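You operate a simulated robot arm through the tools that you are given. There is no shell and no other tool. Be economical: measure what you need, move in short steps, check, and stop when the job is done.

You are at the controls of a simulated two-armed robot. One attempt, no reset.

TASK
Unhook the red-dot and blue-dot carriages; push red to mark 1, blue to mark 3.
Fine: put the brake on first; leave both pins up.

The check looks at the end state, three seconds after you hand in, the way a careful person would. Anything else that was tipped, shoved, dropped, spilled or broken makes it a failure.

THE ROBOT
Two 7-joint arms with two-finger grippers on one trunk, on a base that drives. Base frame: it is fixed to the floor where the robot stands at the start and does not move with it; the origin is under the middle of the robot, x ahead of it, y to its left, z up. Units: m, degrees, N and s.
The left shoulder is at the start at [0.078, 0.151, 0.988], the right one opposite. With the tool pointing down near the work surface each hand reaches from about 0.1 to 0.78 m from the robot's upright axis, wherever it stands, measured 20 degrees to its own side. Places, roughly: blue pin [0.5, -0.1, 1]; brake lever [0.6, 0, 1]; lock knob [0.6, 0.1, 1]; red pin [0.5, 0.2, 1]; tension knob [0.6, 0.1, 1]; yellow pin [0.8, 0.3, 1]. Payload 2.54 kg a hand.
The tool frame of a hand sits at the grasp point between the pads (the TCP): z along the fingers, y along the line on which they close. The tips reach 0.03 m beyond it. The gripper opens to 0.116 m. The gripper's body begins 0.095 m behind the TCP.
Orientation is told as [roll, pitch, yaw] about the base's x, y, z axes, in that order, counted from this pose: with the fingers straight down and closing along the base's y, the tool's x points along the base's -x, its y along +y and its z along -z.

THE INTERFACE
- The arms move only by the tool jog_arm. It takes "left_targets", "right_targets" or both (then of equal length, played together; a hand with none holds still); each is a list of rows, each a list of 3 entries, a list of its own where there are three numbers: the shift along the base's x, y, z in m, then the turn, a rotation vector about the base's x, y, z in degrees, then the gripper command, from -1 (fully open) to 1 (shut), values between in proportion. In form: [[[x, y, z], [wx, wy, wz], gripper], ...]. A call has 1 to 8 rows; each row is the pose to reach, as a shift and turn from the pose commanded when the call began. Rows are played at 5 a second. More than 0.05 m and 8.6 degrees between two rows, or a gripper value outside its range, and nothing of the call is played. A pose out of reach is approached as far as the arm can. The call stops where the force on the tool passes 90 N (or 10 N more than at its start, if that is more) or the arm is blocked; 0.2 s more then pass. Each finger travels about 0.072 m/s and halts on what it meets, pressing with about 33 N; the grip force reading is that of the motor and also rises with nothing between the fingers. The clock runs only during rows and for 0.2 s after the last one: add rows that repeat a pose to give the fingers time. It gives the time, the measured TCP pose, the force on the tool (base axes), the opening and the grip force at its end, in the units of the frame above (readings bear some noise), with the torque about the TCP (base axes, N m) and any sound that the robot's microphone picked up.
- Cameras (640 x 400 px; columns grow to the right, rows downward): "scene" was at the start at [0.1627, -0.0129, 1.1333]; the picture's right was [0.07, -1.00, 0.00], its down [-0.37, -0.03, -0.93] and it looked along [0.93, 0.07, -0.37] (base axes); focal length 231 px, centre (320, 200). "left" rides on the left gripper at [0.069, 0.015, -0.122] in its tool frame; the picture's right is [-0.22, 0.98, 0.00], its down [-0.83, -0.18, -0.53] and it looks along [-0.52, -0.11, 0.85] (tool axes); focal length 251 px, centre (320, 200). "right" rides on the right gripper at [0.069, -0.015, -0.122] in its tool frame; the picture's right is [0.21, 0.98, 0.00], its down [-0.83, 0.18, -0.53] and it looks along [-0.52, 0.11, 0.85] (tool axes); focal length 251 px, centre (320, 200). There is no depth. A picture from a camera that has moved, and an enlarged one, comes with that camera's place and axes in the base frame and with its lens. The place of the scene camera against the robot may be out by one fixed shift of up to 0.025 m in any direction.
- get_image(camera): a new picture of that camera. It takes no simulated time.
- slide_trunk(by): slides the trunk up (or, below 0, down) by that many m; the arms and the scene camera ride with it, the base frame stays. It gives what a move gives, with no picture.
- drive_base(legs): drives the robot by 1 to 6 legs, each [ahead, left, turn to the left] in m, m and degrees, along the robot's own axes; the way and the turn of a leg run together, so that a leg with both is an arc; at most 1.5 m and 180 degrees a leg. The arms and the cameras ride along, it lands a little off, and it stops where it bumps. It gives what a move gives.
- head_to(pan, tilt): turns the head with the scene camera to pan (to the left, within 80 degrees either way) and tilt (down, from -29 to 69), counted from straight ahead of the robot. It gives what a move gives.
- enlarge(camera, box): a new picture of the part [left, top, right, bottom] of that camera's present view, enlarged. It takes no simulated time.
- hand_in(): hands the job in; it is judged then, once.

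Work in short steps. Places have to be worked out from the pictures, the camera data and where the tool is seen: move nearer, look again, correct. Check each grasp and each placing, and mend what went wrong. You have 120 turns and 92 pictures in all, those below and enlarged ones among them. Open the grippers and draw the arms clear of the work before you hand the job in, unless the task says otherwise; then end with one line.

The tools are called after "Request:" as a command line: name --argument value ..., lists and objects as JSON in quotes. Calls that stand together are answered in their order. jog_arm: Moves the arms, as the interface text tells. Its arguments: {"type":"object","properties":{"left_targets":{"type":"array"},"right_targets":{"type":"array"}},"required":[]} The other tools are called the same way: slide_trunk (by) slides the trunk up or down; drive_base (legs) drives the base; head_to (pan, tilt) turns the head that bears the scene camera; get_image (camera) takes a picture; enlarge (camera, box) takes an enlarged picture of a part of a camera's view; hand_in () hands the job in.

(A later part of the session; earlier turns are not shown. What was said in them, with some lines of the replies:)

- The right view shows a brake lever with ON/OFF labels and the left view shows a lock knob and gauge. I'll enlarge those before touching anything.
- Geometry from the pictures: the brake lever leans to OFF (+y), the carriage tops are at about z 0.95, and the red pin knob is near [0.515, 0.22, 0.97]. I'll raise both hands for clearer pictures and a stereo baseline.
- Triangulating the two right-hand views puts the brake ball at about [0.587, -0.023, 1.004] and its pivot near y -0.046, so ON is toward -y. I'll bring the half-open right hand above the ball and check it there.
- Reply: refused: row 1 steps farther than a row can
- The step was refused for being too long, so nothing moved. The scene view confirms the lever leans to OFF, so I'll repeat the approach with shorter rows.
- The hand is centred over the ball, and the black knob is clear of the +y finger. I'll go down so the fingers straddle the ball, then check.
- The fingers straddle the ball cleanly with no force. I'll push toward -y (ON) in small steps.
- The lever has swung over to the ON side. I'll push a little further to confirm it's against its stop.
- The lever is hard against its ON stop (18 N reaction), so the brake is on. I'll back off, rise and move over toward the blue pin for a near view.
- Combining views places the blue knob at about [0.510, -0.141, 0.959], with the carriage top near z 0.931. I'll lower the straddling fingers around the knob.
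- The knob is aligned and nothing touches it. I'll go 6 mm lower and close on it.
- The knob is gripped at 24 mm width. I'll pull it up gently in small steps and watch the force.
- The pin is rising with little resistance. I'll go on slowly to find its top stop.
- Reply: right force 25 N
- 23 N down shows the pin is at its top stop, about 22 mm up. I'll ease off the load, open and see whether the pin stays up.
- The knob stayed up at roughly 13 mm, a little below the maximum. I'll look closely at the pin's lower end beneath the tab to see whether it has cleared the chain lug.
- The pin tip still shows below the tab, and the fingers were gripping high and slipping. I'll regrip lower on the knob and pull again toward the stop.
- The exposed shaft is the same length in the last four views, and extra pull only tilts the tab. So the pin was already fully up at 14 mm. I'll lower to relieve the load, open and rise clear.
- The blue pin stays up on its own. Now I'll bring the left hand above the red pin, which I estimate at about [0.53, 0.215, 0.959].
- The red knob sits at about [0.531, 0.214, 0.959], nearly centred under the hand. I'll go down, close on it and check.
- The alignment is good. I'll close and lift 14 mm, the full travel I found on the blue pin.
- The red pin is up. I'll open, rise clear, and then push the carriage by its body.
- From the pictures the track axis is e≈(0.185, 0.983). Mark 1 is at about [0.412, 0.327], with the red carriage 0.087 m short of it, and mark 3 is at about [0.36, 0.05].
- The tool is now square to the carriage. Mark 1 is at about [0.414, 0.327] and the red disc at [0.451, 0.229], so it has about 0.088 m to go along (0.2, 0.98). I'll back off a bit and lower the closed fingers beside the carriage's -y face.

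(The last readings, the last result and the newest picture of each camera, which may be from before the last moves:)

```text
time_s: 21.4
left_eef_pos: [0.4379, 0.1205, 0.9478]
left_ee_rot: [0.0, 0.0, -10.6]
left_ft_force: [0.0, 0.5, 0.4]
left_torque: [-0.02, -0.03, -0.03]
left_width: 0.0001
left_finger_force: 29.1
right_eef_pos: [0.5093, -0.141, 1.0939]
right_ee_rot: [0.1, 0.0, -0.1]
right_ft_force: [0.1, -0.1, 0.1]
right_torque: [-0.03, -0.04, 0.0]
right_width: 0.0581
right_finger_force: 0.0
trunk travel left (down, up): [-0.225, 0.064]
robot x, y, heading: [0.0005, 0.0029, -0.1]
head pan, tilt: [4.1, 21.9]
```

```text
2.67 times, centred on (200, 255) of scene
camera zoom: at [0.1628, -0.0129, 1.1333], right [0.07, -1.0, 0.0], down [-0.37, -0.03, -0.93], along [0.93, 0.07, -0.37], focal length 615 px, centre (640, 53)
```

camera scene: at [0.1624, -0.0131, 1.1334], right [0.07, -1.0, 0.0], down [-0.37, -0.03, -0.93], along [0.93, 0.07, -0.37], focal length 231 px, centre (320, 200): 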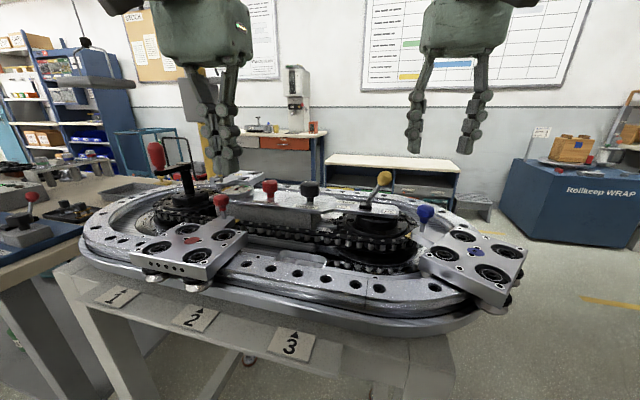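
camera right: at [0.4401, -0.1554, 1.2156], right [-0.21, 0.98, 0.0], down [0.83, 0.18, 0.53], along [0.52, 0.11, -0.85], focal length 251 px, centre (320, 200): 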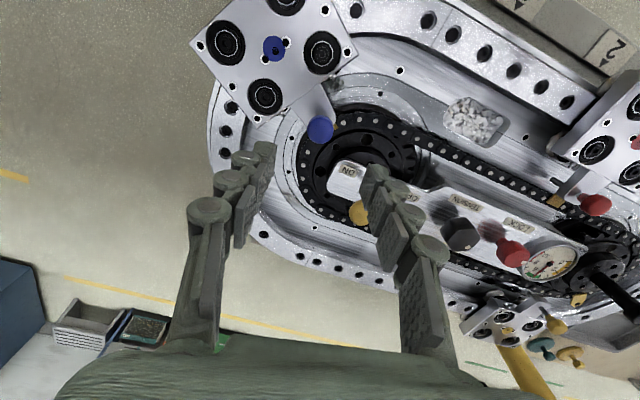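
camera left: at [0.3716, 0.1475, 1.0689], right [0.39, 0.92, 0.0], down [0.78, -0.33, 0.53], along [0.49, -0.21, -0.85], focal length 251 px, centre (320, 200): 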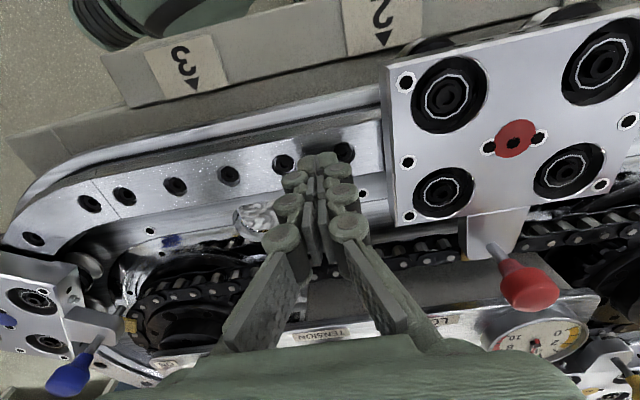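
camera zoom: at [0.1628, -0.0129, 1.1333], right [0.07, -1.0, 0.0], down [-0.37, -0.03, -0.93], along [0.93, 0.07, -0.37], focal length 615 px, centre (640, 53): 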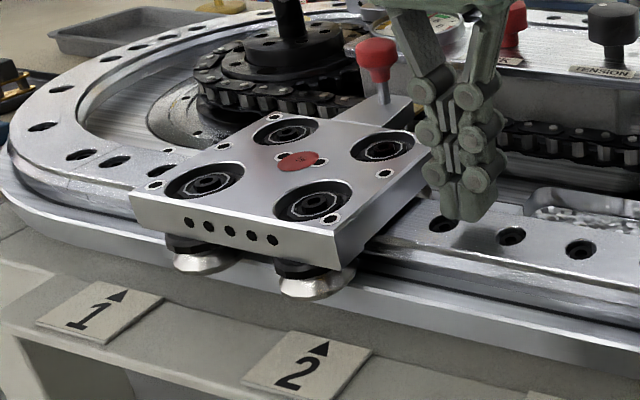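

The fingers are beside the face with no contact. I'll push along (0.2, 0.98) in small steps, stopping partway to look.

Request:
jog_arm --left_targets '[[[0.003, 0.0147, 0], [0, 0, 0], 1], [[0.005, 0.0245, 0], [0, 0, 0], 1], [[0.007, 0.0343, 0], [0, 0, 0], 1], [[0.009, 0.0441, 0], [0, 0, 0], 1], [[0.011, 0.0539, 0], [0, 0, 0], 1], [[0.013, 0.0637, 0], [0, 0, 0], 1]]'

Request:
get_image --camera "left"

```text
time_s: 22.8
left_eef_pos: [0.4513, 0.1863, 0.9464]
left_ee_rot: [0.0, 0.1, -10.7]
left_ft_force: [-0.7, -1.8, 0.2]
left_torque: [0.01, -0.02, 0.0]
left_width: 0.0
left_finger_force: 28.4
right_eef_pos: [0.5094, -0.1421, 1.095]
right_ee_rot: [0.1, 0.1, -0.1]
right_ft_force: [0.4, -0.5, 0.0]
right_torque: [-0.02, 0.02, -0.01]
right_width: 0.0579
right_finger_force: 0.1
trunk travel left (down, up): [-0.225, 0.064]
robot x, y, heading: [0.0006, 0.002, -0.2]
head pan, tilt: [4.1, 21.9]
```

```text
53 pictures are left
camera left: at [0.3849, 0.2131, 1.0692], right [0.39, 0.92, 0.0], down [0.78, -0.33, 0.53], along [0.49, -0.21, -0.85], focal length 251 px, centre (320, 200)
```

left: 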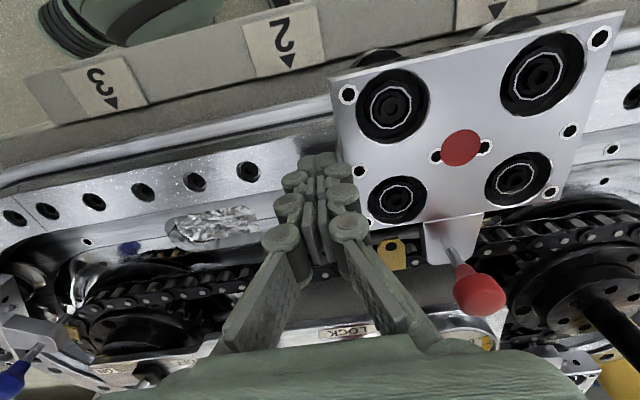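

The carriage moves freely and leaves the chain lug behind, so the unhooking worked. I'll push about 0.042 m more and look again.

Request:
jog_arm --left_targets '[[[0.002, 0.0098, 0], [0, 0, 0], 1], [[0.004, 0.0196, 0], [0, 0, 0], 1], [[0.006, 0.0284, 0], [0, 0, 0], 1], [[0.0075, 0.0363, 0], [0, 0, 0], 1], [[0.0084, 0.0412, 0], [0, 0, 0], 1]]'

Request:
get_image --camera "left"

Request:
enlarge --camera "scene" --box '[80, 180, 320, 330]'

```text
time_s: 24.0
left_eef_pos: [0.458, 0.2263, 0.9479]
left_ee_rot: [0.0, -0.2, -10.7]
left_ft_force: [0.6, -1.8, 1.9]
left_torque: [-0.01, -0.02, 0.02]
left_width: 0.0
left_finger_force: 28.5
right_eef_pos: [0.5083, -0.1409, 1.0936]
right_ee_rot: [0.1, 0.0, 0.0]
right_ft_force: [0.7, -0.4, -0.6]
right_torque: [0.0, -0.01, 0.02]
right_width: 0.0579
right_finger_force: 0.0
trunk travel left (down, up): [-0.225, 0.064]
robot x, y, heading: [-0.0029, 0.001, 0.1]
head pan, tilt: [4.1, 21.9]
```

```text
52 pictures are left
camera left: at [0.3927, 0.2538, 1.0687], right [0.39, 0.92, 0.0], down [0.78, -0.33, 0.53], along [0.49, -0.21, -0.84], focal length 251 px, centre (320, 200)
```

left: 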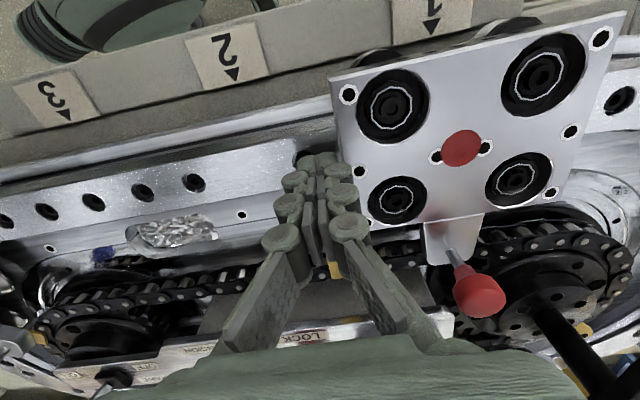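

```text
2.67 times, centred on (200, 255) of scene
camera zoom: at [0.1625, -0.0132, 1.1334], right [0.07, -1.0, 0.0], down [-0.37, -0.03, -0.93], along [0.93, 0.07, -0.37], focal length 615 px, centre (640, 53)
```

zoom: 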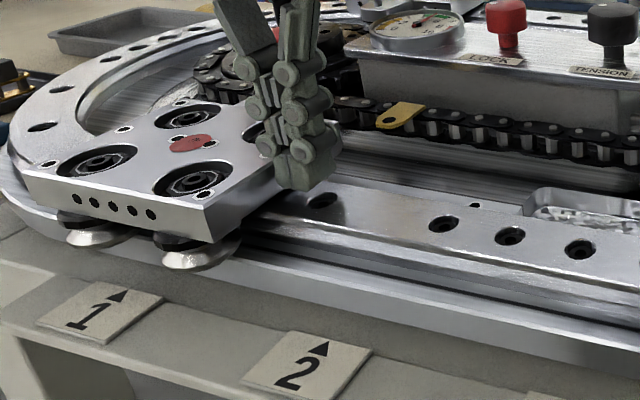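

The disc is at about [0.4685, 0.3055] and mark 1's arrow tip at [0.4165, 0.3247], so it's about 8 mm short. I'll push 7 mm more, then back off and rise for an overhead check.

Request:
jog_arm --left_targets '[[[0.0008, 0.0039, 0], [0, 0, 0], 1], [[0.0014, 0.0068, 0], [0, 0, 0], 1], [[0.0014, 0.0068, 0], [0, 0, 0], 1], [[-0.004, -0.02, 0], [0, 0, 0], 1], [[-0.004, -0.02, 0.04], [0, 0, 0], 1], [[-0.01, -0.01, 0.08], [0, 0, 0], 1], [[-0.03, 0.015, 0.11], [0, 0, 0], 1], [[-0.06, 0.03, 0.13], [0, 0, 0], 1]]'

Request:
get_image --camera "left"

```text
time_s: 25.8
left_eef_pos: [0.3976, 0.2606, 1.0762]
left_ee_rot: [0.1, 0.0, -10.7]
left_ft_force: [-0.2, 0.1, -0.1]
left_torque: [-0.01, -0.01, 0.01]
left_width: 0.0
left_finger_force: 29.3
right_eef_pos: [0.5093, -0.1404, 1.0946]
right_ee_rot: [0.1, 0.0, -0.1]
right_ft_force: [0.3, 0.4, -0.4]
right_torque: [-0.02, -0.01, 0.02]
right_width: 0.0581
right_finger_force: 0.1
trunk travel left (down, up): [-0.225, 0.064]
robot x, y, heading: [-0.0008, 0.0021, -0.1]
head pan, tilt: [4.1, 21.9]
```

```text
50 pictures are left
camera left: at [0.3315, 0.2866, 1.1984], right [0.39, 0.92, 0.0], down [0.78, -0.33, 0.53], along [0.49, -0.21, -0.85], focal length 251 px, centre (320, 200)
```

left: 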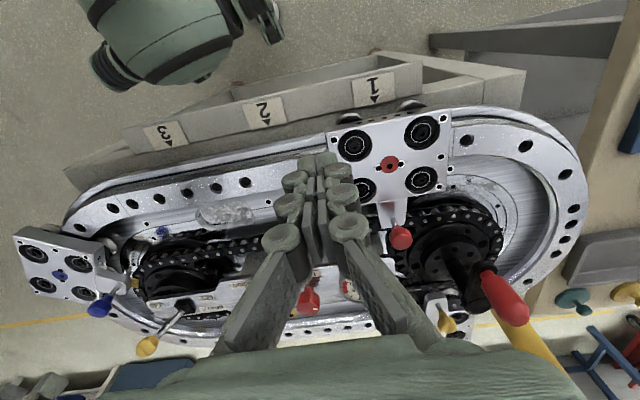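

The computed offset along the track is now about zero. I'll enlarge this view to check it more precisely.

Request:
enlarge --camera "left" --box '[310, 60, 470, 220]'

Request:
enlarge --camera "scene" --box '[80, 180, 320, 330]'

```text
2.50 times, centred on (390, 140) of left
camera zoom: at [0.3315, 0.2866, 1.1984], right [0.39, 0.92, 0.0], down [0.78, -0.33, 0.53], along [0.49, -0.21, -0.85], focal length 629 px, centre (145, 350)
```

zoom: 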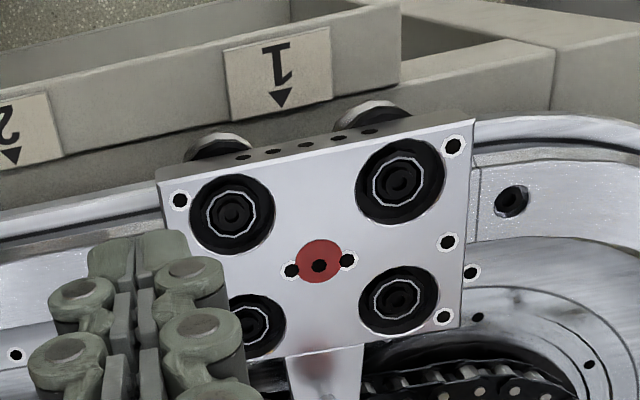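

```text
2.67 times, centred on (200, 255) of scene
camera zoom: at [0.1622, -0.0127, 1.1334], right [0.07, -1.0, 0.0], down [-0.37, -0.03, -0.93], along [0.93, 0.07, -0.37], focal length 615 px, centre (640, 53)
```

zoom: 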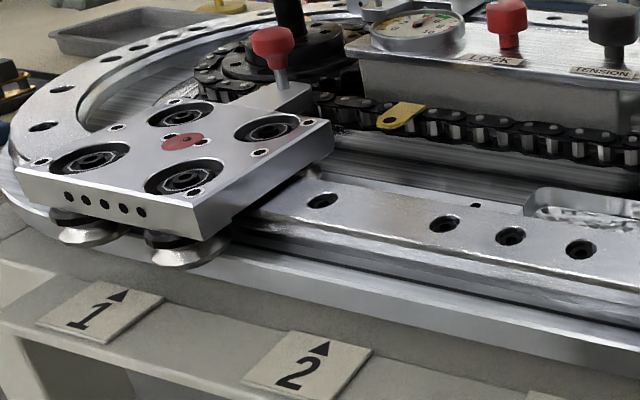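

Red reads within about 1 mm of mark 1. For blue I fitted the curve: centre about [0.583, -0.067], radius 0.184 m, with the carriage at yaw about 45°.

I'll close the right hand, turn it 45° and place it above the blue carriage's trailing side, clear of the pin.

Request:
jog_arm --right_targets '[[[0.0, -0.02, 0], [0, 0, 7.5], 0.4], [[0.0, -0.045, 0], [0, 0, 15], 0.8], [[0.003, -0.07, 0], [0, 0, 22.5], 1], [[0.007, -0.09, 0], [0, 0, 30], 1], [[0.012, -0.11, 0], [0, 0, 37.5], 1], [[0.018, -0.131, 0], [0, 0, 45], 1], [[0.018, -0.131, 0], [0, 0, 45], 1]]'

Request:
get_image --camera "right"

Request:
get_image --camera "scene"

```text
time_s: 27.4
left_eef_pos: [0.3991, 0.2604, 1.0751]
left_ee_rot: [0.0, -0.1, -10.6]
left_ft_force: [0.0, 0.3, 0.8]
left_torque: [-0.02, -0.02, -0.01]
left_width: 0.0001
left_finger_force: 28.5
right_eef_pos: [0.4856, -0.223, 1.0613]
right_ee_rot: [-0.1, -0.1, 44.8]
right_ft_force: [0.4, 0.0, 0.3]
right_torque: [0.0, 0.02, 0.02]
right_width: 0.0
right_finger_force: 28.7
right hand out of reach, approached as far as the arm can: row 5, 6, 7
trunk travel left (down, up): [-0.225, 0.064]
robot x, y, heading: [-0.0006, 0.0017, -0.1]
head pan, tilt: [4.1, 21.9]
```

```text
47 pictures are left
camera right: at [0.4467, -0.2813, 1.1829], right [-0.84, 0.54, 0.0], down [0.46, 0.71, 0.54], along [0.29, 0.45, -0.84], focal length 251 px, centre (320, 200)
```

right: 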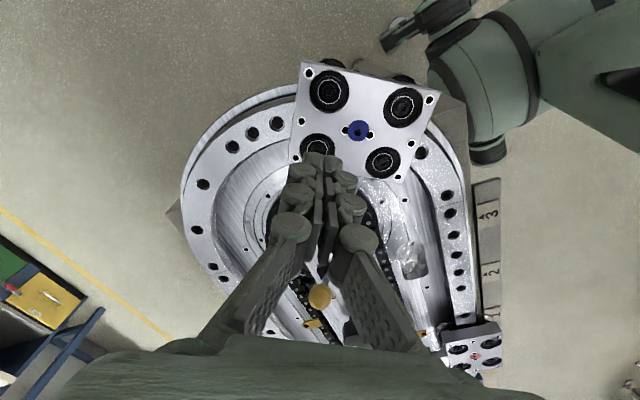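

```text
46 pictures are left
camera scene: at [0.1627, -0.013, 1.1333], right [0.07, -1.0, 0.0], down [-0.37, -0.03, -0.93], along [0.93, 0.07, -0.37], focal length 231 px, centre (320, 200)
```

scene: 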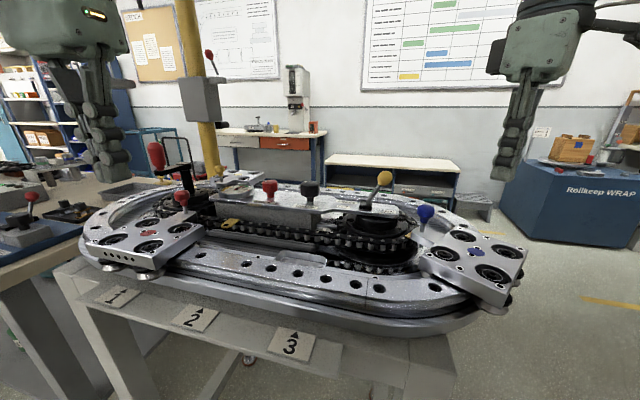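

At 45° yaw the spot is out of the arm's reach. The closed fingers are nearly square, so I'll turn back to yaw 0 and push with their corner instead.

Request:
jog_arm --right_targets '[[[0, 0, 0], [0, 0, -8], 1], [[0, 0, 0], [0, 0, -16], 1], [[0, 0, 0], [0, 0, -24], 1], [[0, 0, 0], [0, 0, -32], 1], [[0, 0, 0], [0, 0, -40], 1], [[0, 0, 0], [0, 0, -45], 1]]'

Request:
get_image --camera "right"

```text
time_s: 28.8
left_eef_pos: [0.3979, 0.259, 1.0773]
left_ee_rot: [0.0, 0.2, -10.6]
left_ft_force: [0.0, 0.2, -0.4]
left_torque: [0.02, 0.04, 0.06]
left_width: 0.0
left_finger_force: 28.2
right_eef_pos: [0.4843, -0.2201, 1.061]
right_ee_rot: [0.1, 0.1, -0.2]
right_ft_force: [0.3, 0.0, -0.6]
right_torque: [0.0, -0.04, -0.01]
right_width: 0.0002
right_finger_force: 28.3
trunk travel left (down, up): [-0.225, 0.064]
robot x, y, heading: [0.0013, 0.002, -0.3]
head pan, tilt: [4.1, 21.9]
```

```text
45 pictures are left
camera right: at [0.4149, -0.2361, 1.1823], right [-0.21, 0.98, 0.0], down [0.83, 0.18, 0.53], along [0.52, 0.11, -0.85], focal length 251 px, centre (320, 200)
```

right: 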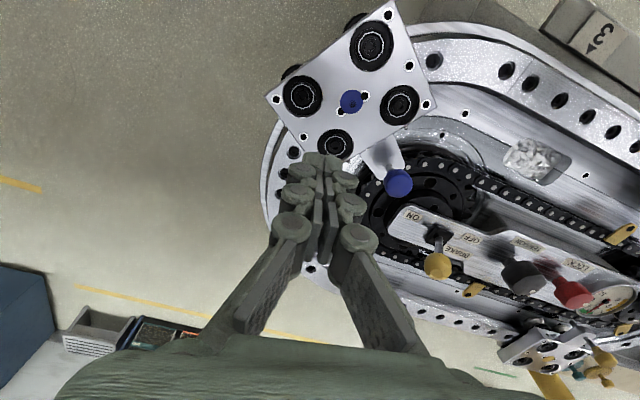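

The position is clear at yaw 0 and the blue disc is confirmed at [0.455, -0.198]. I'll move to the trailing side at this height first.

Request:
jog_arm --right_targets '[[[0.015, -0.017, 0.01], [0, 0, 0], 1], [[0.03, -0.034, 0.01], [0, 0, 0], 1], [[0.043, -0.052, 0.0], [0, 0, 0], 1], [[0.043, -0.052, 0.0], [0, 0, 0], 1]]'

Request:
get_image --camera "right"

```text
time_s: 29.8
left_eef_pos: [0.3985, 0.2603, 1.0768]
left_ee_rot: [0.0, 0.0, -10.6]
left_ft_force: [0.3, 0.5, 0.2]
left_torque: [0.01, -0.03, 0.0]
left_width: 0.0001
left_finger_force: 28.2
right_eef_pos: [0.5264, -0.2717, 1.0616]
right_ee_rot: [0.0, 0.0, -0.1]
right_ft_force: [0.0, 0.0, 0.4]
right_torque: [0.01, 0.0, 0.01]
right_width: 0.0001
right_finger_force: 28.6
trunk travel left (down, up): [-0.225, 0.064]
robot x, y, heading: [0.0002, 0.0028, 0.1]
head pan, tilt: [4.1, 21.9]
```

```text
44 pictures are left
camera right: at [0.4578, -0.287, 1.1829], right [-0.21, 0.98, 0.0], down [0.83, 0.18, 0.53], along [0.52, 0.11, -0.85], focal length 251 px, centre (320, 200)
```

right: 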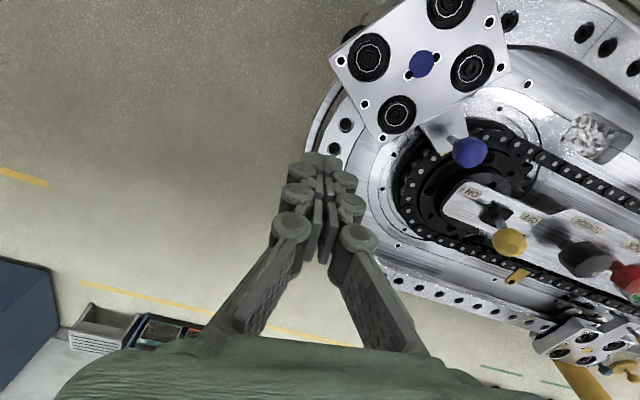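

The fingers are beyond the trailing face. I'll lower them to pushing height, z 0.948.

Request:
jog_arm --right_targets '[[[0, 0, -0.035], [0, 0, 0], 1], [[0, 0, -0.07], [0, 0, 0], 1], [[0, 0, -0.1], [0, 0, 0], 1], [[0, 0, -0.1135], [0, 0, 0], 1]]'

Request:
get_image --camera "right"

Request:
enlarge --camera "scene" --box '[380, 180, 580, 320]'

```text
time_s: 30.8
left_eef_pos: [0.3982, 0.2604, 1.0771]
left_ee_rot: [0.0, 0.0, -10.6]
left_ft_force: [-0.1, -0.2, 0.6]
left_torque: [-0.01, -0.01, -0.01]
left_width: 0.0
left_finger_force: 28.3
right_eef_pos: [0.5255, -0.2707, 0.9494]
right_ee_rot: [0.1, -0.1, -0.1]
right_ft_force: [-0.6, 0.5, -0.1]
right_torque: [0.01, -0.01, 0.04]
right_width: 0.0003
right_finger_force: 28.4
trunk travel left (down, up): [-0.225, 0.064]
robot x, y, heading: [-0.0013, -0.0022, 0.0]
head pan, tilt: [4.1, 21.9]
```

```text
43 pictures are left
camera right: at [0.4561, -0.2863, 1.0693], right [-0.21, 0.98, 0.0], down [0.83, 0.18, 0.54], along [0.52, 0.11, -0.84], focal length 251 px, centre (320, 200)
```

right: 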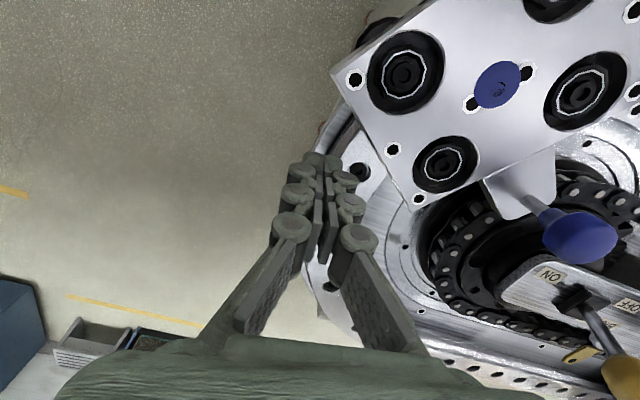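

```text
2.86 times, centred on (480, 250) of scene
camera zoom: at [0.1628, -0.013, 1.1333], right [0.07, -1.0, 0.0], down [-0.37, -0.03, -0.93], along [0.93, 0.07, -0.37], focal length 659 px, centre (-137, 57)
```

zoom: 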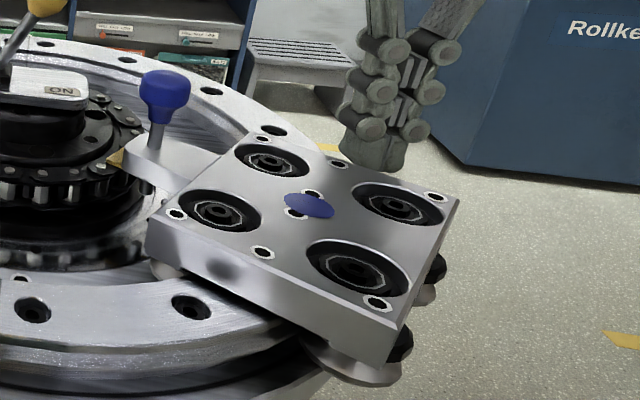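

All clear. I'll push along the computed arc in small steps, the first 15° of it, then look.

Request:
jog_arm --right_targets '[[[-0.009, 0.009, 0], [0, 0, 0], 1], [[-0.0167, 0.0169, 0], [0, 0, 0], 1], [[-0.028, 0.0218, 0], [0, 0, 0], 1], [[-0.039, 0.0272, 0], [0, 0, 0], 1], [[-0.051, 0.0345, 0], [0, 0, 0], 1], [[-0.0627, 0.0422, 0], [0, 0, 0], 1]]'

Request:
get_image --camera "right"

```text
time_s: 32.2
left_eef_pos: [0.3981, 0.26, 1.0755]
left_ee_rot: [0.0, 0.0, -10.6]
left_ft_force: [0.4, -0.1, 0.9]
left_torque: [0.02, 0.0, -0.01]
left_width: 0.0
left_finger_force: 28.7
right_eef_pos: [0.4649, -0.23, 0.9488]
right_ee_rot: [0.1, 0.0, -0.1]
right_ft_force: [1.3, -1.8, 0.6]
right_torque: [0.0, -0.05, 0.03]
right_width: 0.0
right_finger_force: 28.5
trunk travel left (down, up): [-0.225, 0.064]
robot x, y, heading: [-0.0028, 0.0008, 0.1]
head pan, tilt: [4.1, 21.9]
```

```text
41 pictures are left
camera right: at [0.3947, -0.2452, 1.0696], right [-0.21, 0.98, 0.0], down [0.83, 0.18, 0.53], along [0.52, 0.11, -0.85], focal length 251 px, centre (320, 200)
```

right: 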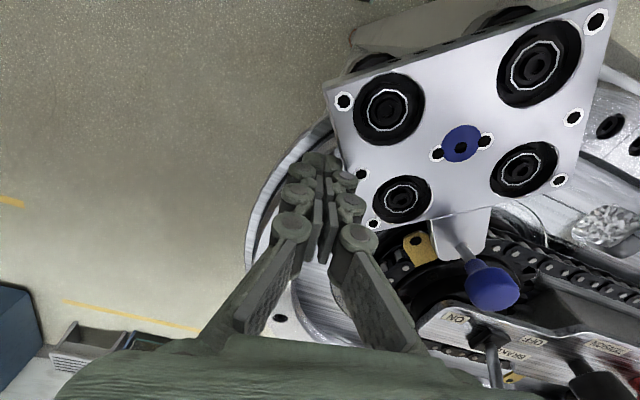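

The carriage follows the curve well under about 2 N. I'll continue round the arc.

Request:
jog_arm --right_targets '[[[-0.0111, 0.0086, 0], [0, 0, 0], 1], [[-0.0214, 0.018, 0], [0, 0, 0], 1], [[-0.0312, 0.0282, 0], [0, 0, 0], 1], [[-0.0401, 0.039, 0], [0, 0, 0], 1], [[-0.0483, 0.0503, 0], [0, 0, 0], 1], [[-0.0557, 0.0623, 0], [0, 0, 0], 1], [[-0.0623, 0.0747, 0], [0, 0, 0], 1]]'

Request:
get_image --camera "right"

```text
time_s: 33.8
left_eef_pos: [0.398, 0.2596, 1.0767]
left_ee_rot: [0.0, 0.0, -10.6]
left_ft_force: [-0.5, 0.4, -0.1]
left_torque: [0.0, 0.02, 0.0]
left_width: 0.0
left_finger_force: 28.6
right_eef_pos: [0.4017, -0.1548, 0.9493]
right_ee_rot: [0.1, 0.0, -0.1]
right_ft_force: [1.4, -0.1, 0.4]
right_torque: [-0.03, 0.04, -0.02]
right_width: 0.0
right_finger_force: 28.6
trunk travel left (down, up): [-0.225, 0.064]
robot x, y, heading: [0.0016, -0.0006, -0.2]
head pan, tilt: [4.1, 21.9]
```

```text
40 pictures are left
camera right: at [0.3334, -0.1704, 1.0697], right [-0.21, 0.98, 0.0], down [0.83, 0.18, 0.53], along [0.52, 0.11, -0.85], focal length 251 px, centre (320, 200)
```

right: 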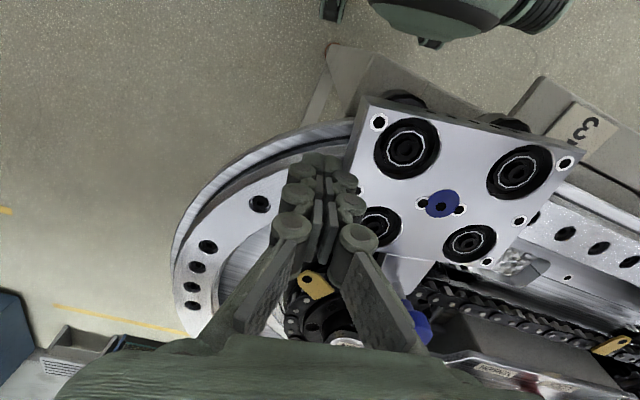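

The disc is at about [0.404, -0.074], as the model predicts. I'll continue onto the straight, stopping short of the mark.

Request:
jog_arm --right_targets '[[[-0.0068, 0.0161, 0], [0, 0, 0], 1], [[-0.0114, 0.0294, 0], [0, 0, 0], 1], [[-0.0154, 0.0448, 0], [0, 0, 0], 1], [[-0.0124, 0.0595, 0], [0, 0, 0], 1], [[-0.0098, 0.0722, 0], [0, 0, 0], 1], [[-0.0076, 0.083, 0], [0, 0, 0], 1]]'

Request:
get_image --camera "right"

```text
time_s: 35.2
left_eef_pos: [0.3982, 0.2605, 1.0759]
left_ee_rot: [0.0, 0.1, -10.6]
left_ft_force: [0.5, 0.3, 0.0]
left_torque: [0.01, 0.0, -0.02]
left_width: 0.0
left_finger_force: 29.3
right_eef_pos: [0.3942, -0.0739, 0.949]
right_ee_rot: [0.1, 0.0, -0.2]
right_ft_force: [-0.4, -1.1, 0.1]
right_torque: [0.0, 0.04, 0.02]
right_width: 0.0
right_finger_force: 28.4
trunk travel left (down, up): [-0.225, 0.064]
robot x, y, heading: [-0.0037, 0.0014, 0.0]
head pan, tilt: [4.1, 21.9]
```

```text
39 pictures are left
camera right: at [0.3248, -0.0881, 1.0691], right [-0.21, 0.98, 0.0], down [0.83, 0.18, 0.53], along [0.52, 0.11, -0.85], focal length 251 px, centre (320, 200)
```

right: 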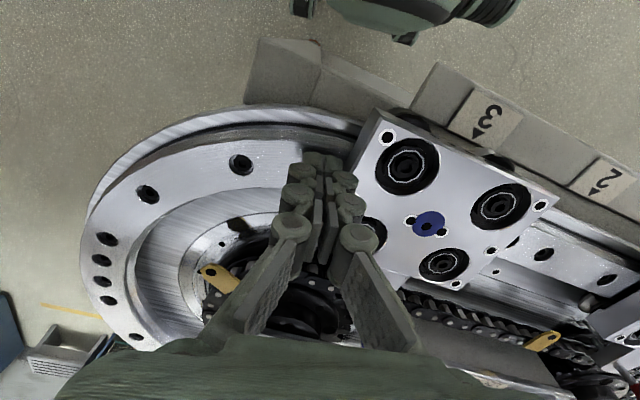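

The blue disc is about 34 mm short of mark 3. I'll push 28 mm and look.

Request:
jog_arm --right_targets '[[[0.002, 0.0098, 0], [0, 0, 0], 1], [[0.004, 0.0196, 0], [0, 0, 0], 1], [[0.0056, 0.0274, 0], [0, 0, 0], 1], [[0.0056, 0.0274, 0], [0, 0, 0], 1]]'

Request:
get_image --camera "right"

Request:
get_image --camera "left"

```text
time_s: 36.2
left_eef_pos: [0.3987, 0.259, 1.0765]
left_ee_rot: [0.0, 0.0, -10.7]
left_ft_force: [-0.1, 0.4, -0.3]
left_torque: [-0.06, -0.02, 0.01]
left_width: 0.0
left_finger_force: 28.9
right_eef_pos: [0.3993, -0.0449, 0.9475]
right_ee_rot: [0.2, -0.1, -0.1]
right_ft_force: [-0.3, -1.9, 2.2]
right_torque: [-0.04, 0.0, 0.0]
right_width: 0.0
right_finger_force: 28.5
trunk travel left (down, up): [-0.225, 0.064]
robot x, y, heading: [-0.004, 0.0026, 0.2]
head pan, tilt: [4.1, 21.9]
```

```text
38 pictures are left
camera right: at [0.3304, -0.0595, 1.069], right [-0.21, 0.98, 0.0], down [0.83, 0.18, 0.53], along [0.52, 0.11, -0.85], focal length 251 px, centre (320, 200)
```

right: 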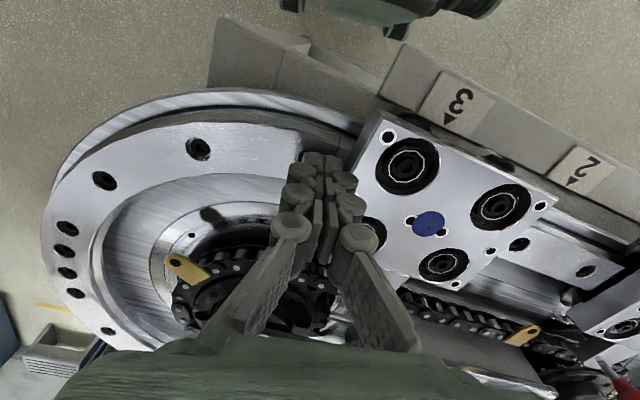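

```text
37 pictures are left
camera left: at [0.3322, 0.286, 1.1982], right [0.39, 0.92, 0.0], down [0.78, -0.33, 0.53], along [0.49, -0.21, -0.85], focal length 251 px, centre (320, 200)
```

left: 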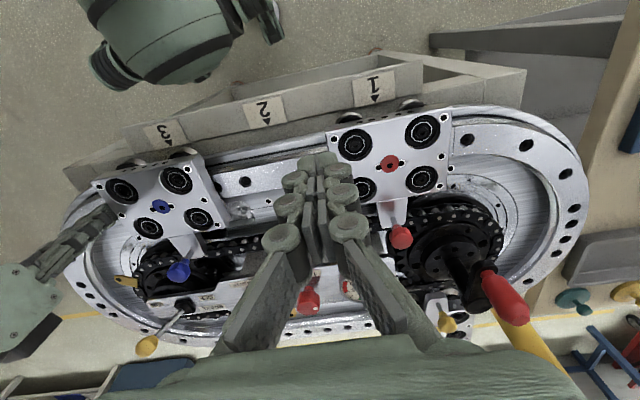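

Blue is about 4–5 mm short of mark 3. I'll push 4 mm, back off and rise for an overhead check.

Request:
jog_arm --right_targets '[[[0.0008, 0.004, 0], [0, 0, 0], 1], [[0.0008, 0.004, 0], [0, 0, 0], 1], [[-0.004, -0.02, 0], [0, 0, 0], 1], [[-0.004, -0.03, 0.04], [0, 0, 0], 1], [[-0.02, -0.02, 0.08], [0, 0, 0], 1], [[-0.04, 0.01, 0.12], [0, 0, 0], 1], [[-0.06, 0.04, 0.14], [0, 0, 0], 1]]'

Request:
get_image --camera "right"

Request:
get_image --camera "scene"

```text
refused: row 6 steps farther than a row can; nothing moved
```

```text
36 pictures are left
camera right: at [0.3304, -0.0595, 1.069], right [-0.21, 0.98, 0.0], down [0.83, 0.18, 0.53], along [0.52, 0.11, -0.85], focal length 251 px, centre (320, 200)
```

right: 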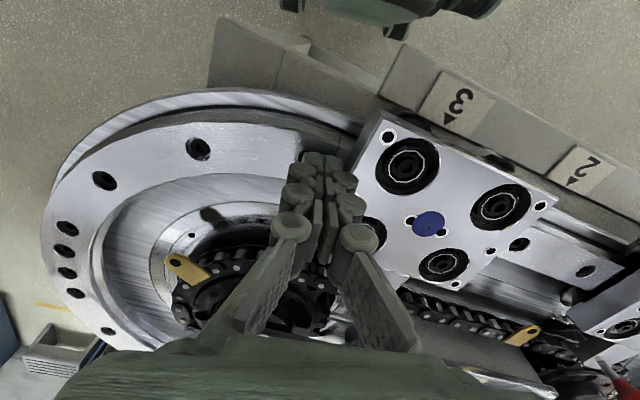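

```text
35 pictures are left
camera scene: at [0.1626, -0.013, 1.1334], right [0.07, -1.0, 0.0], down [-0.37, -0.03, -0.93], along [0.93, 0.07, -0.37], focal length 231 px, centre (320, 200)
```

scene: 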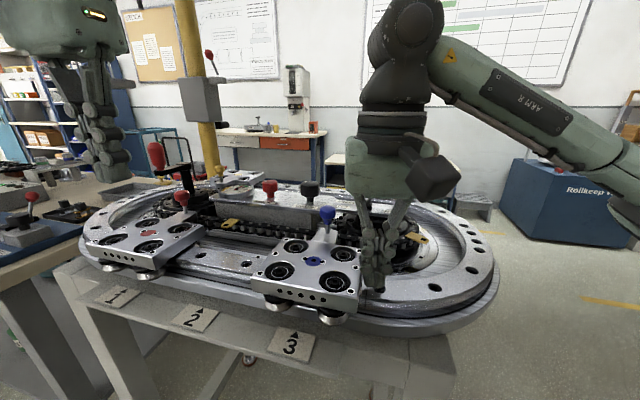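

The call was refused for a row step that was too long. I'll repeat it with shorter steps.

Request:
jog_arm --right_targets '[[[0.0008, 0.004, 0], [0, 0, 0], 1], [[0.0008, 0.004, 0], [0, 0, 0], 1], [[-0.004, -0.02, 0], [0, 0, 0], 1], [[-0.004, -0.03, 0.035], [0, 0, 0], 1], [[-0.02, -0.025, 0.07], [0, 0, 0], 1], [[-0.04, -0.01, 0.1], [0, 0, 0], 1], [[-0.06, 0.01, 0.13], [0, 0, 0], 1], [[-0.07, 0.03, 0.14], [0, 0, 0], 1]]'

Request:
get_image --camera "right"

```text
time_s: 38.0
left_eef_pos: [0.3985, 0.2602, 1.0768]
left_ee_rot: [0.1, 0.0, -10.6]
left_ft_force: [0.2, -0.3, -0.6]
left_torque: [-0.04, 0.01, -0.01]
left_width: 0.0
left_finger_force: 28.7
right_eef_pos: [0.3316, -0.0183, 1.0882]
right_ee_rot: [0.0, 0.0, -0.1]
right_ft_force: [0.4, -0.3, 0.2]
right_torque: [0.0, 0.05, 0.01]
right_width: 0.0001
right_finger_force: 28.8
trunk travel left (down, up): [-0.225, 0.064]
robot x, y, heading: [-0.0018, 0.0027, 0.1]
head pan, tilt: [4.1, 21.9]
```

```text
34 pictures are left
camera right: at [0.2612, -0.0323, 1.209], right [-0.21, 0.98, 0.0], down [0.83, 0.18, 0.53], along [0.52, 0.11, -0.85], focal length 251 px, centre (320, 200)
```

right: 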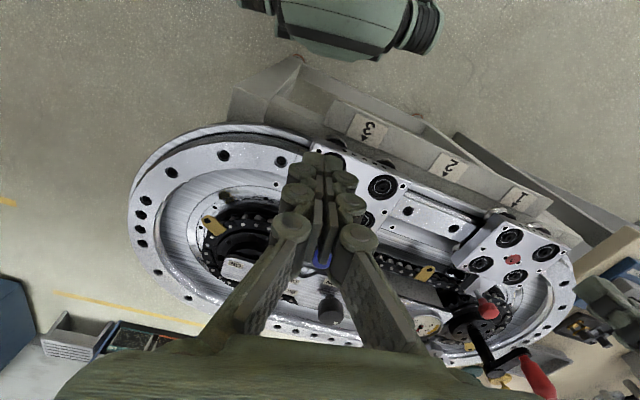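

The hand hides the blue disc. I'll shift it to -y and open it a bit for a clear view.

Request:
jog_arm --right_targets '[[[0, -0.03, 0], [0, 0, 0], 0.5], [[0, -0.06, 0], [0, 0, 0], 0], [[0, -0.09, 0], [0, 0, 0], -0.5]]'

Request:
enlarge --camera "right" --box '[320, 80, 560, 260]'

Request:
enlarge --camera "left" --box '[80, 80, 280, 280]'

```text
time_s: 38.8
left_eef_pos: [0.3983, 0.2596, 1.0766]
left_ee_rot: [0.0, 0.0, -10.7]
left_ft_force: [-0.6, 0.2, -0.2]
left_torque: [0.02, 0.01, -0.02]
left_width: 0.0
left_finger_force: 28.9
right_eef_pos: [0.3309, -0.1069, 1.0873]
right_ee_rot: [0.2, 0.0, -0.1]
right_ft_force: [0.7, 0.4, 0.2]
right_torque: [0.0, -0.03, 0.0]
right_width: 0.0872
right_finger_force: 0.3
trunk travel left (down, up): [-0.225, 0.064]
robot x, y, heading: [-0.0002, -0.0005, 0.2]
head pan, tilt: [4.1, 21.9]
```

```text
2.22 times, centred on (440, 170) of right
camera zoom: at [0.2624, -0.1224, 1.2076], right [-0.21, 0.98, 0.0], down [0.83, 0.18, 0.53], along [0.52, 0.12, -0.85], focal length 559 px, centre (53, 267)
```

zoom: 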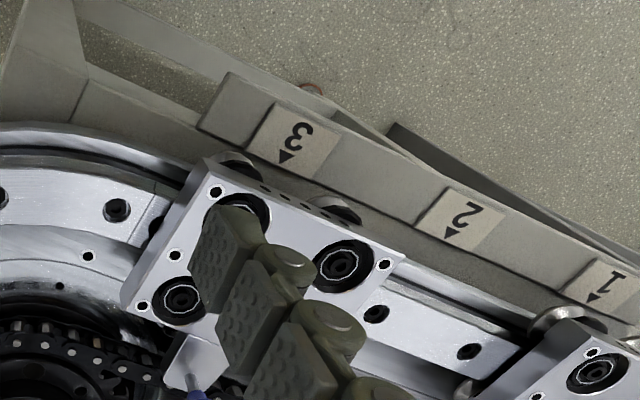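

```text
2.00 times, centred on (180, 180) of left
camera zoom: at [0.3321, 0.2857, 1.1983], right [0.39, 0.92, 0.0], down [0.78, -0.33, 0.53], along [0.49, -0.21, -0.85], focal length 503 px, centre (600, 240)
```

zoom: 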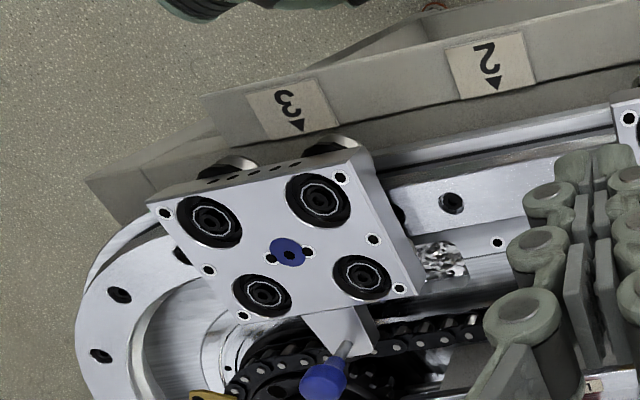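

These views are too oblique for millimetre accuracy. I'll put the right-hand camera nearly above the blue carriage so its height hardly matters.

Request:
jog_arm --right_targets '[[[0.02, 0.025, 0.0], [0, 0, 0], 0], [[0.04, 0.05, 0], [0, 0, 0], 0.5], [[0.06, 0.075, 0], [0, 0, 0], 1], [[0.08, 0.1, 0], [0, 0, 0], 1], [[0.1, 0.125, 0], [0, 0, 0], 1], [[0.11, 0.137, 0], [0, 0, 0], 1]]'

Request:
get_image --camera "right"

Request:
enlarge --camera "right" --box '[220, 20, 420, 180]'

```text
time_s: 40.2
left_eef_pos: [0.3967, 0.2603, 1.0761]
left_ee_rot: [0.1, 0.0, -10.7]
left_ft_force: [0.1, -0.4, -0.2]
left_torque: [0.02, 0.0, 0.02]
left_width: 0.0
left_finger_force: 28.8
right_eef_pos: [0.4397, 0.0332, 1.0879]
right_ee_rot: [-0.1, -0.1, -0.1]
right_ft_force: [0.4, 0.0, -0.9]
right_torque: [-0.04, -0.01, 0.04]
right_width: 0.0002
right_finger_force: 28.3
trunk travel left (down, up): [-0.225, 0.064]
robot x, y, heading: [0.0044, -0.0044, -0.0]
head pan, tilt: [4.1, 21.9]
```

```text
31 pictures are left
camera right: at [0.3712, 0.0186, 1.2085], right [-0.21, 0.98, 0.0], down [0.83, 0.18, 0.53], along [0.52, 0.11, -0.85], focal length 251 px, centre (320, 200)
```

right: 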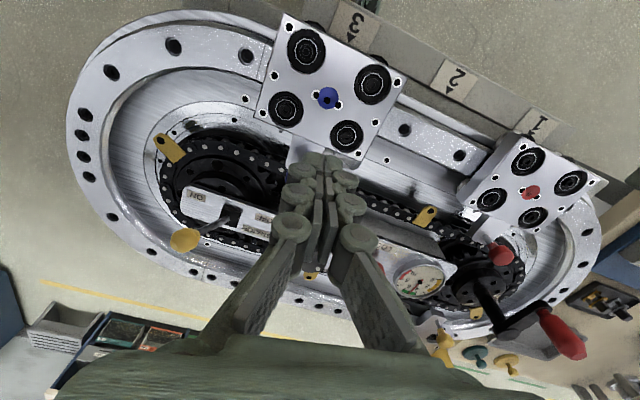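

```text
2.50 times, centred on (320, 100) of right
camera zoom: at [0.3712, 0.0186, 1.2085], right [-0.21, 0.98, 0.0], down [0.83, 0.18, 0.53], along [0.52, 0.11, -0.85], focal length 629 px, centre (320, 450)
```

zoom: 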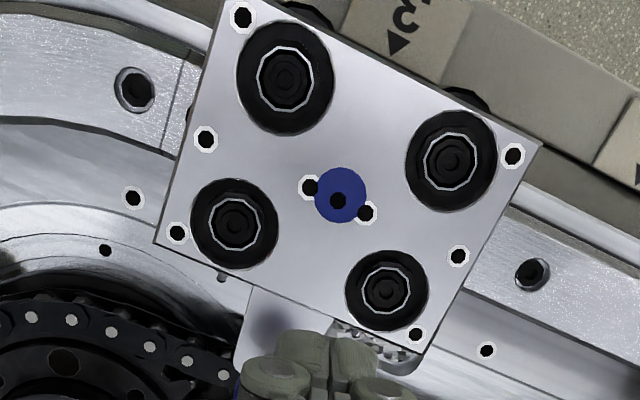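

Seen from above, blue is only about 2 mm off mark 3, within measurement noise, and red about 1 mm off mark 1. I'll open both grippers, withdraw the arms up and back, and do a final check.

Request:
jog_arm --left_targets '[[[0, 0, 0.03], [0, 0, 0], 0.5], [[-0.02, 0.01, 0.06], [0, 0, 0], 0], [[-0.05, 0.02, 0.08], [0, 0, 0], -0.5], [[-0.07, 0.03, 0.09], [0, 0, 0], -1], [[-0.07, 0.03, 0.09], [0, 0, 0], -1]]' --right_targets '[[[0, -0.01, 0.03], [0, 0, 0], 1], [[-0.03, -0.03, 0.05], [0, 0, 0], 0.5], [[-0.06, -0.06, 0.06], [0, 0, 0], 0], [[-0.09, -0.09, 0.07], [0, 0, 0], -0.5], [[-0.11, -0.12, 0.08], [0, 0, 0], -1]]'

Request:
get_image --camera "scene"

Request:
enlarge --camera "scene" --box '[80, 150, 440, 350]'

Request:
get_image --camera "left"

```text
time_s: 41.4
left_eef_pos: [0.329, 0.2856, 1.1673]
left_ee_rot: [0.0, 0.0, -10.6]
left_ft_force: [0.7, 0.2, 0.6]
left_torque: [0.0, -0.05, 0.01]
left_width: 0.1161
left_finger_force: 0.0
right_eef_pos: [0.3254, -0.0915, 1.1677]
right_ee_rot: [0.1, 0.0, -0.2]
right_ft_force: [-0.9, 0.9, 1.0]
right_torque: [0.01, -0.01, 0.01]
right_width: 0.1143
right_finger_force: 0.0
trunk travel left (down, up): [-0.225, 0.064]
robot x, y, heading: [-0.0009, 0.001, -0.2]
head pan, tilt: [4.1, 21.9]
```

```text
29 pictures are left
camera scene: at [0.1622, -0.0134, 1.1334], right [0.07, -1.0, 0.0], down [-0.37, -0.03, -0.93], along [0.93, 0.07, -0.37], focal length 231 px, centre (320, 200)
```

scene: 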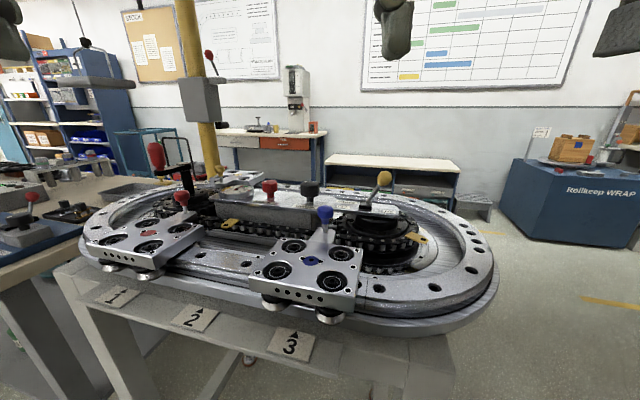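

```text
1.78 times, centred on (260, 250) of scene
camera zoom: at [0.1622, -0.0134, 1.1334], right [0.07, -1.0, 0.0], down [-0.37, -0.03, -0.93], along [0.93, 0.07, -0.37], focal length 410 px, centre (427, 111)
```

zoom: 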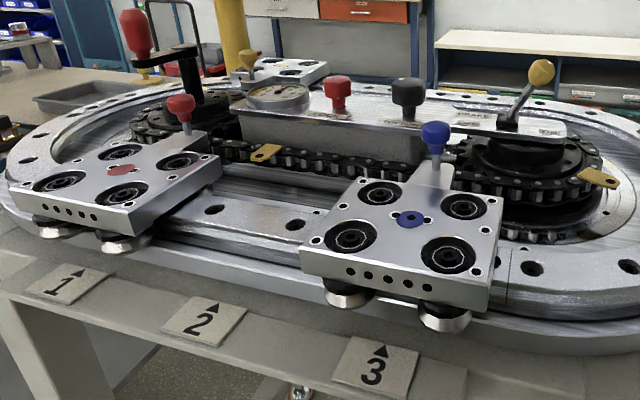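

```text
27 pictures are left
camera left: at [0.263, 0.3124, 1.2892], right [0.39, 0.92, 0.0], down [0.78, -0.33, 0.53], along [0.49, -0.21, -0.85], focal length 251 px, centre (320, 200)
```

left: 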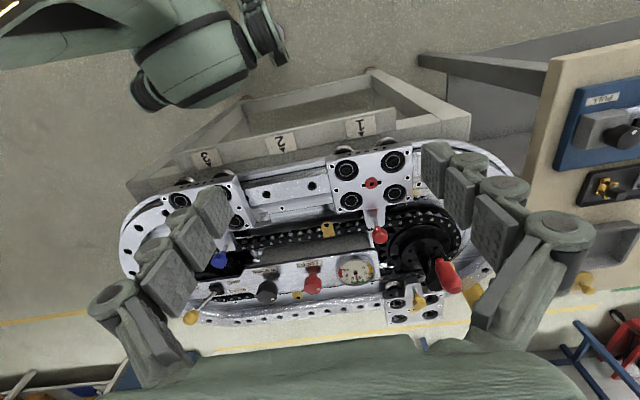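

The last pictures show the brake ON, both pins up, red at mark 1 and blue at mark 3. The lugs stayed where they were on the chain, nothing else moved, and both arms are clear with grippers open. I'm handing in.

Request:
hand_in

```text
The job is handed in.
```

I put the brake on first, then unhooked both carriages and pushed red to mark 1 (about 1 mm off) and blue to mark 3 (about 2 mm off); both pins are still up.
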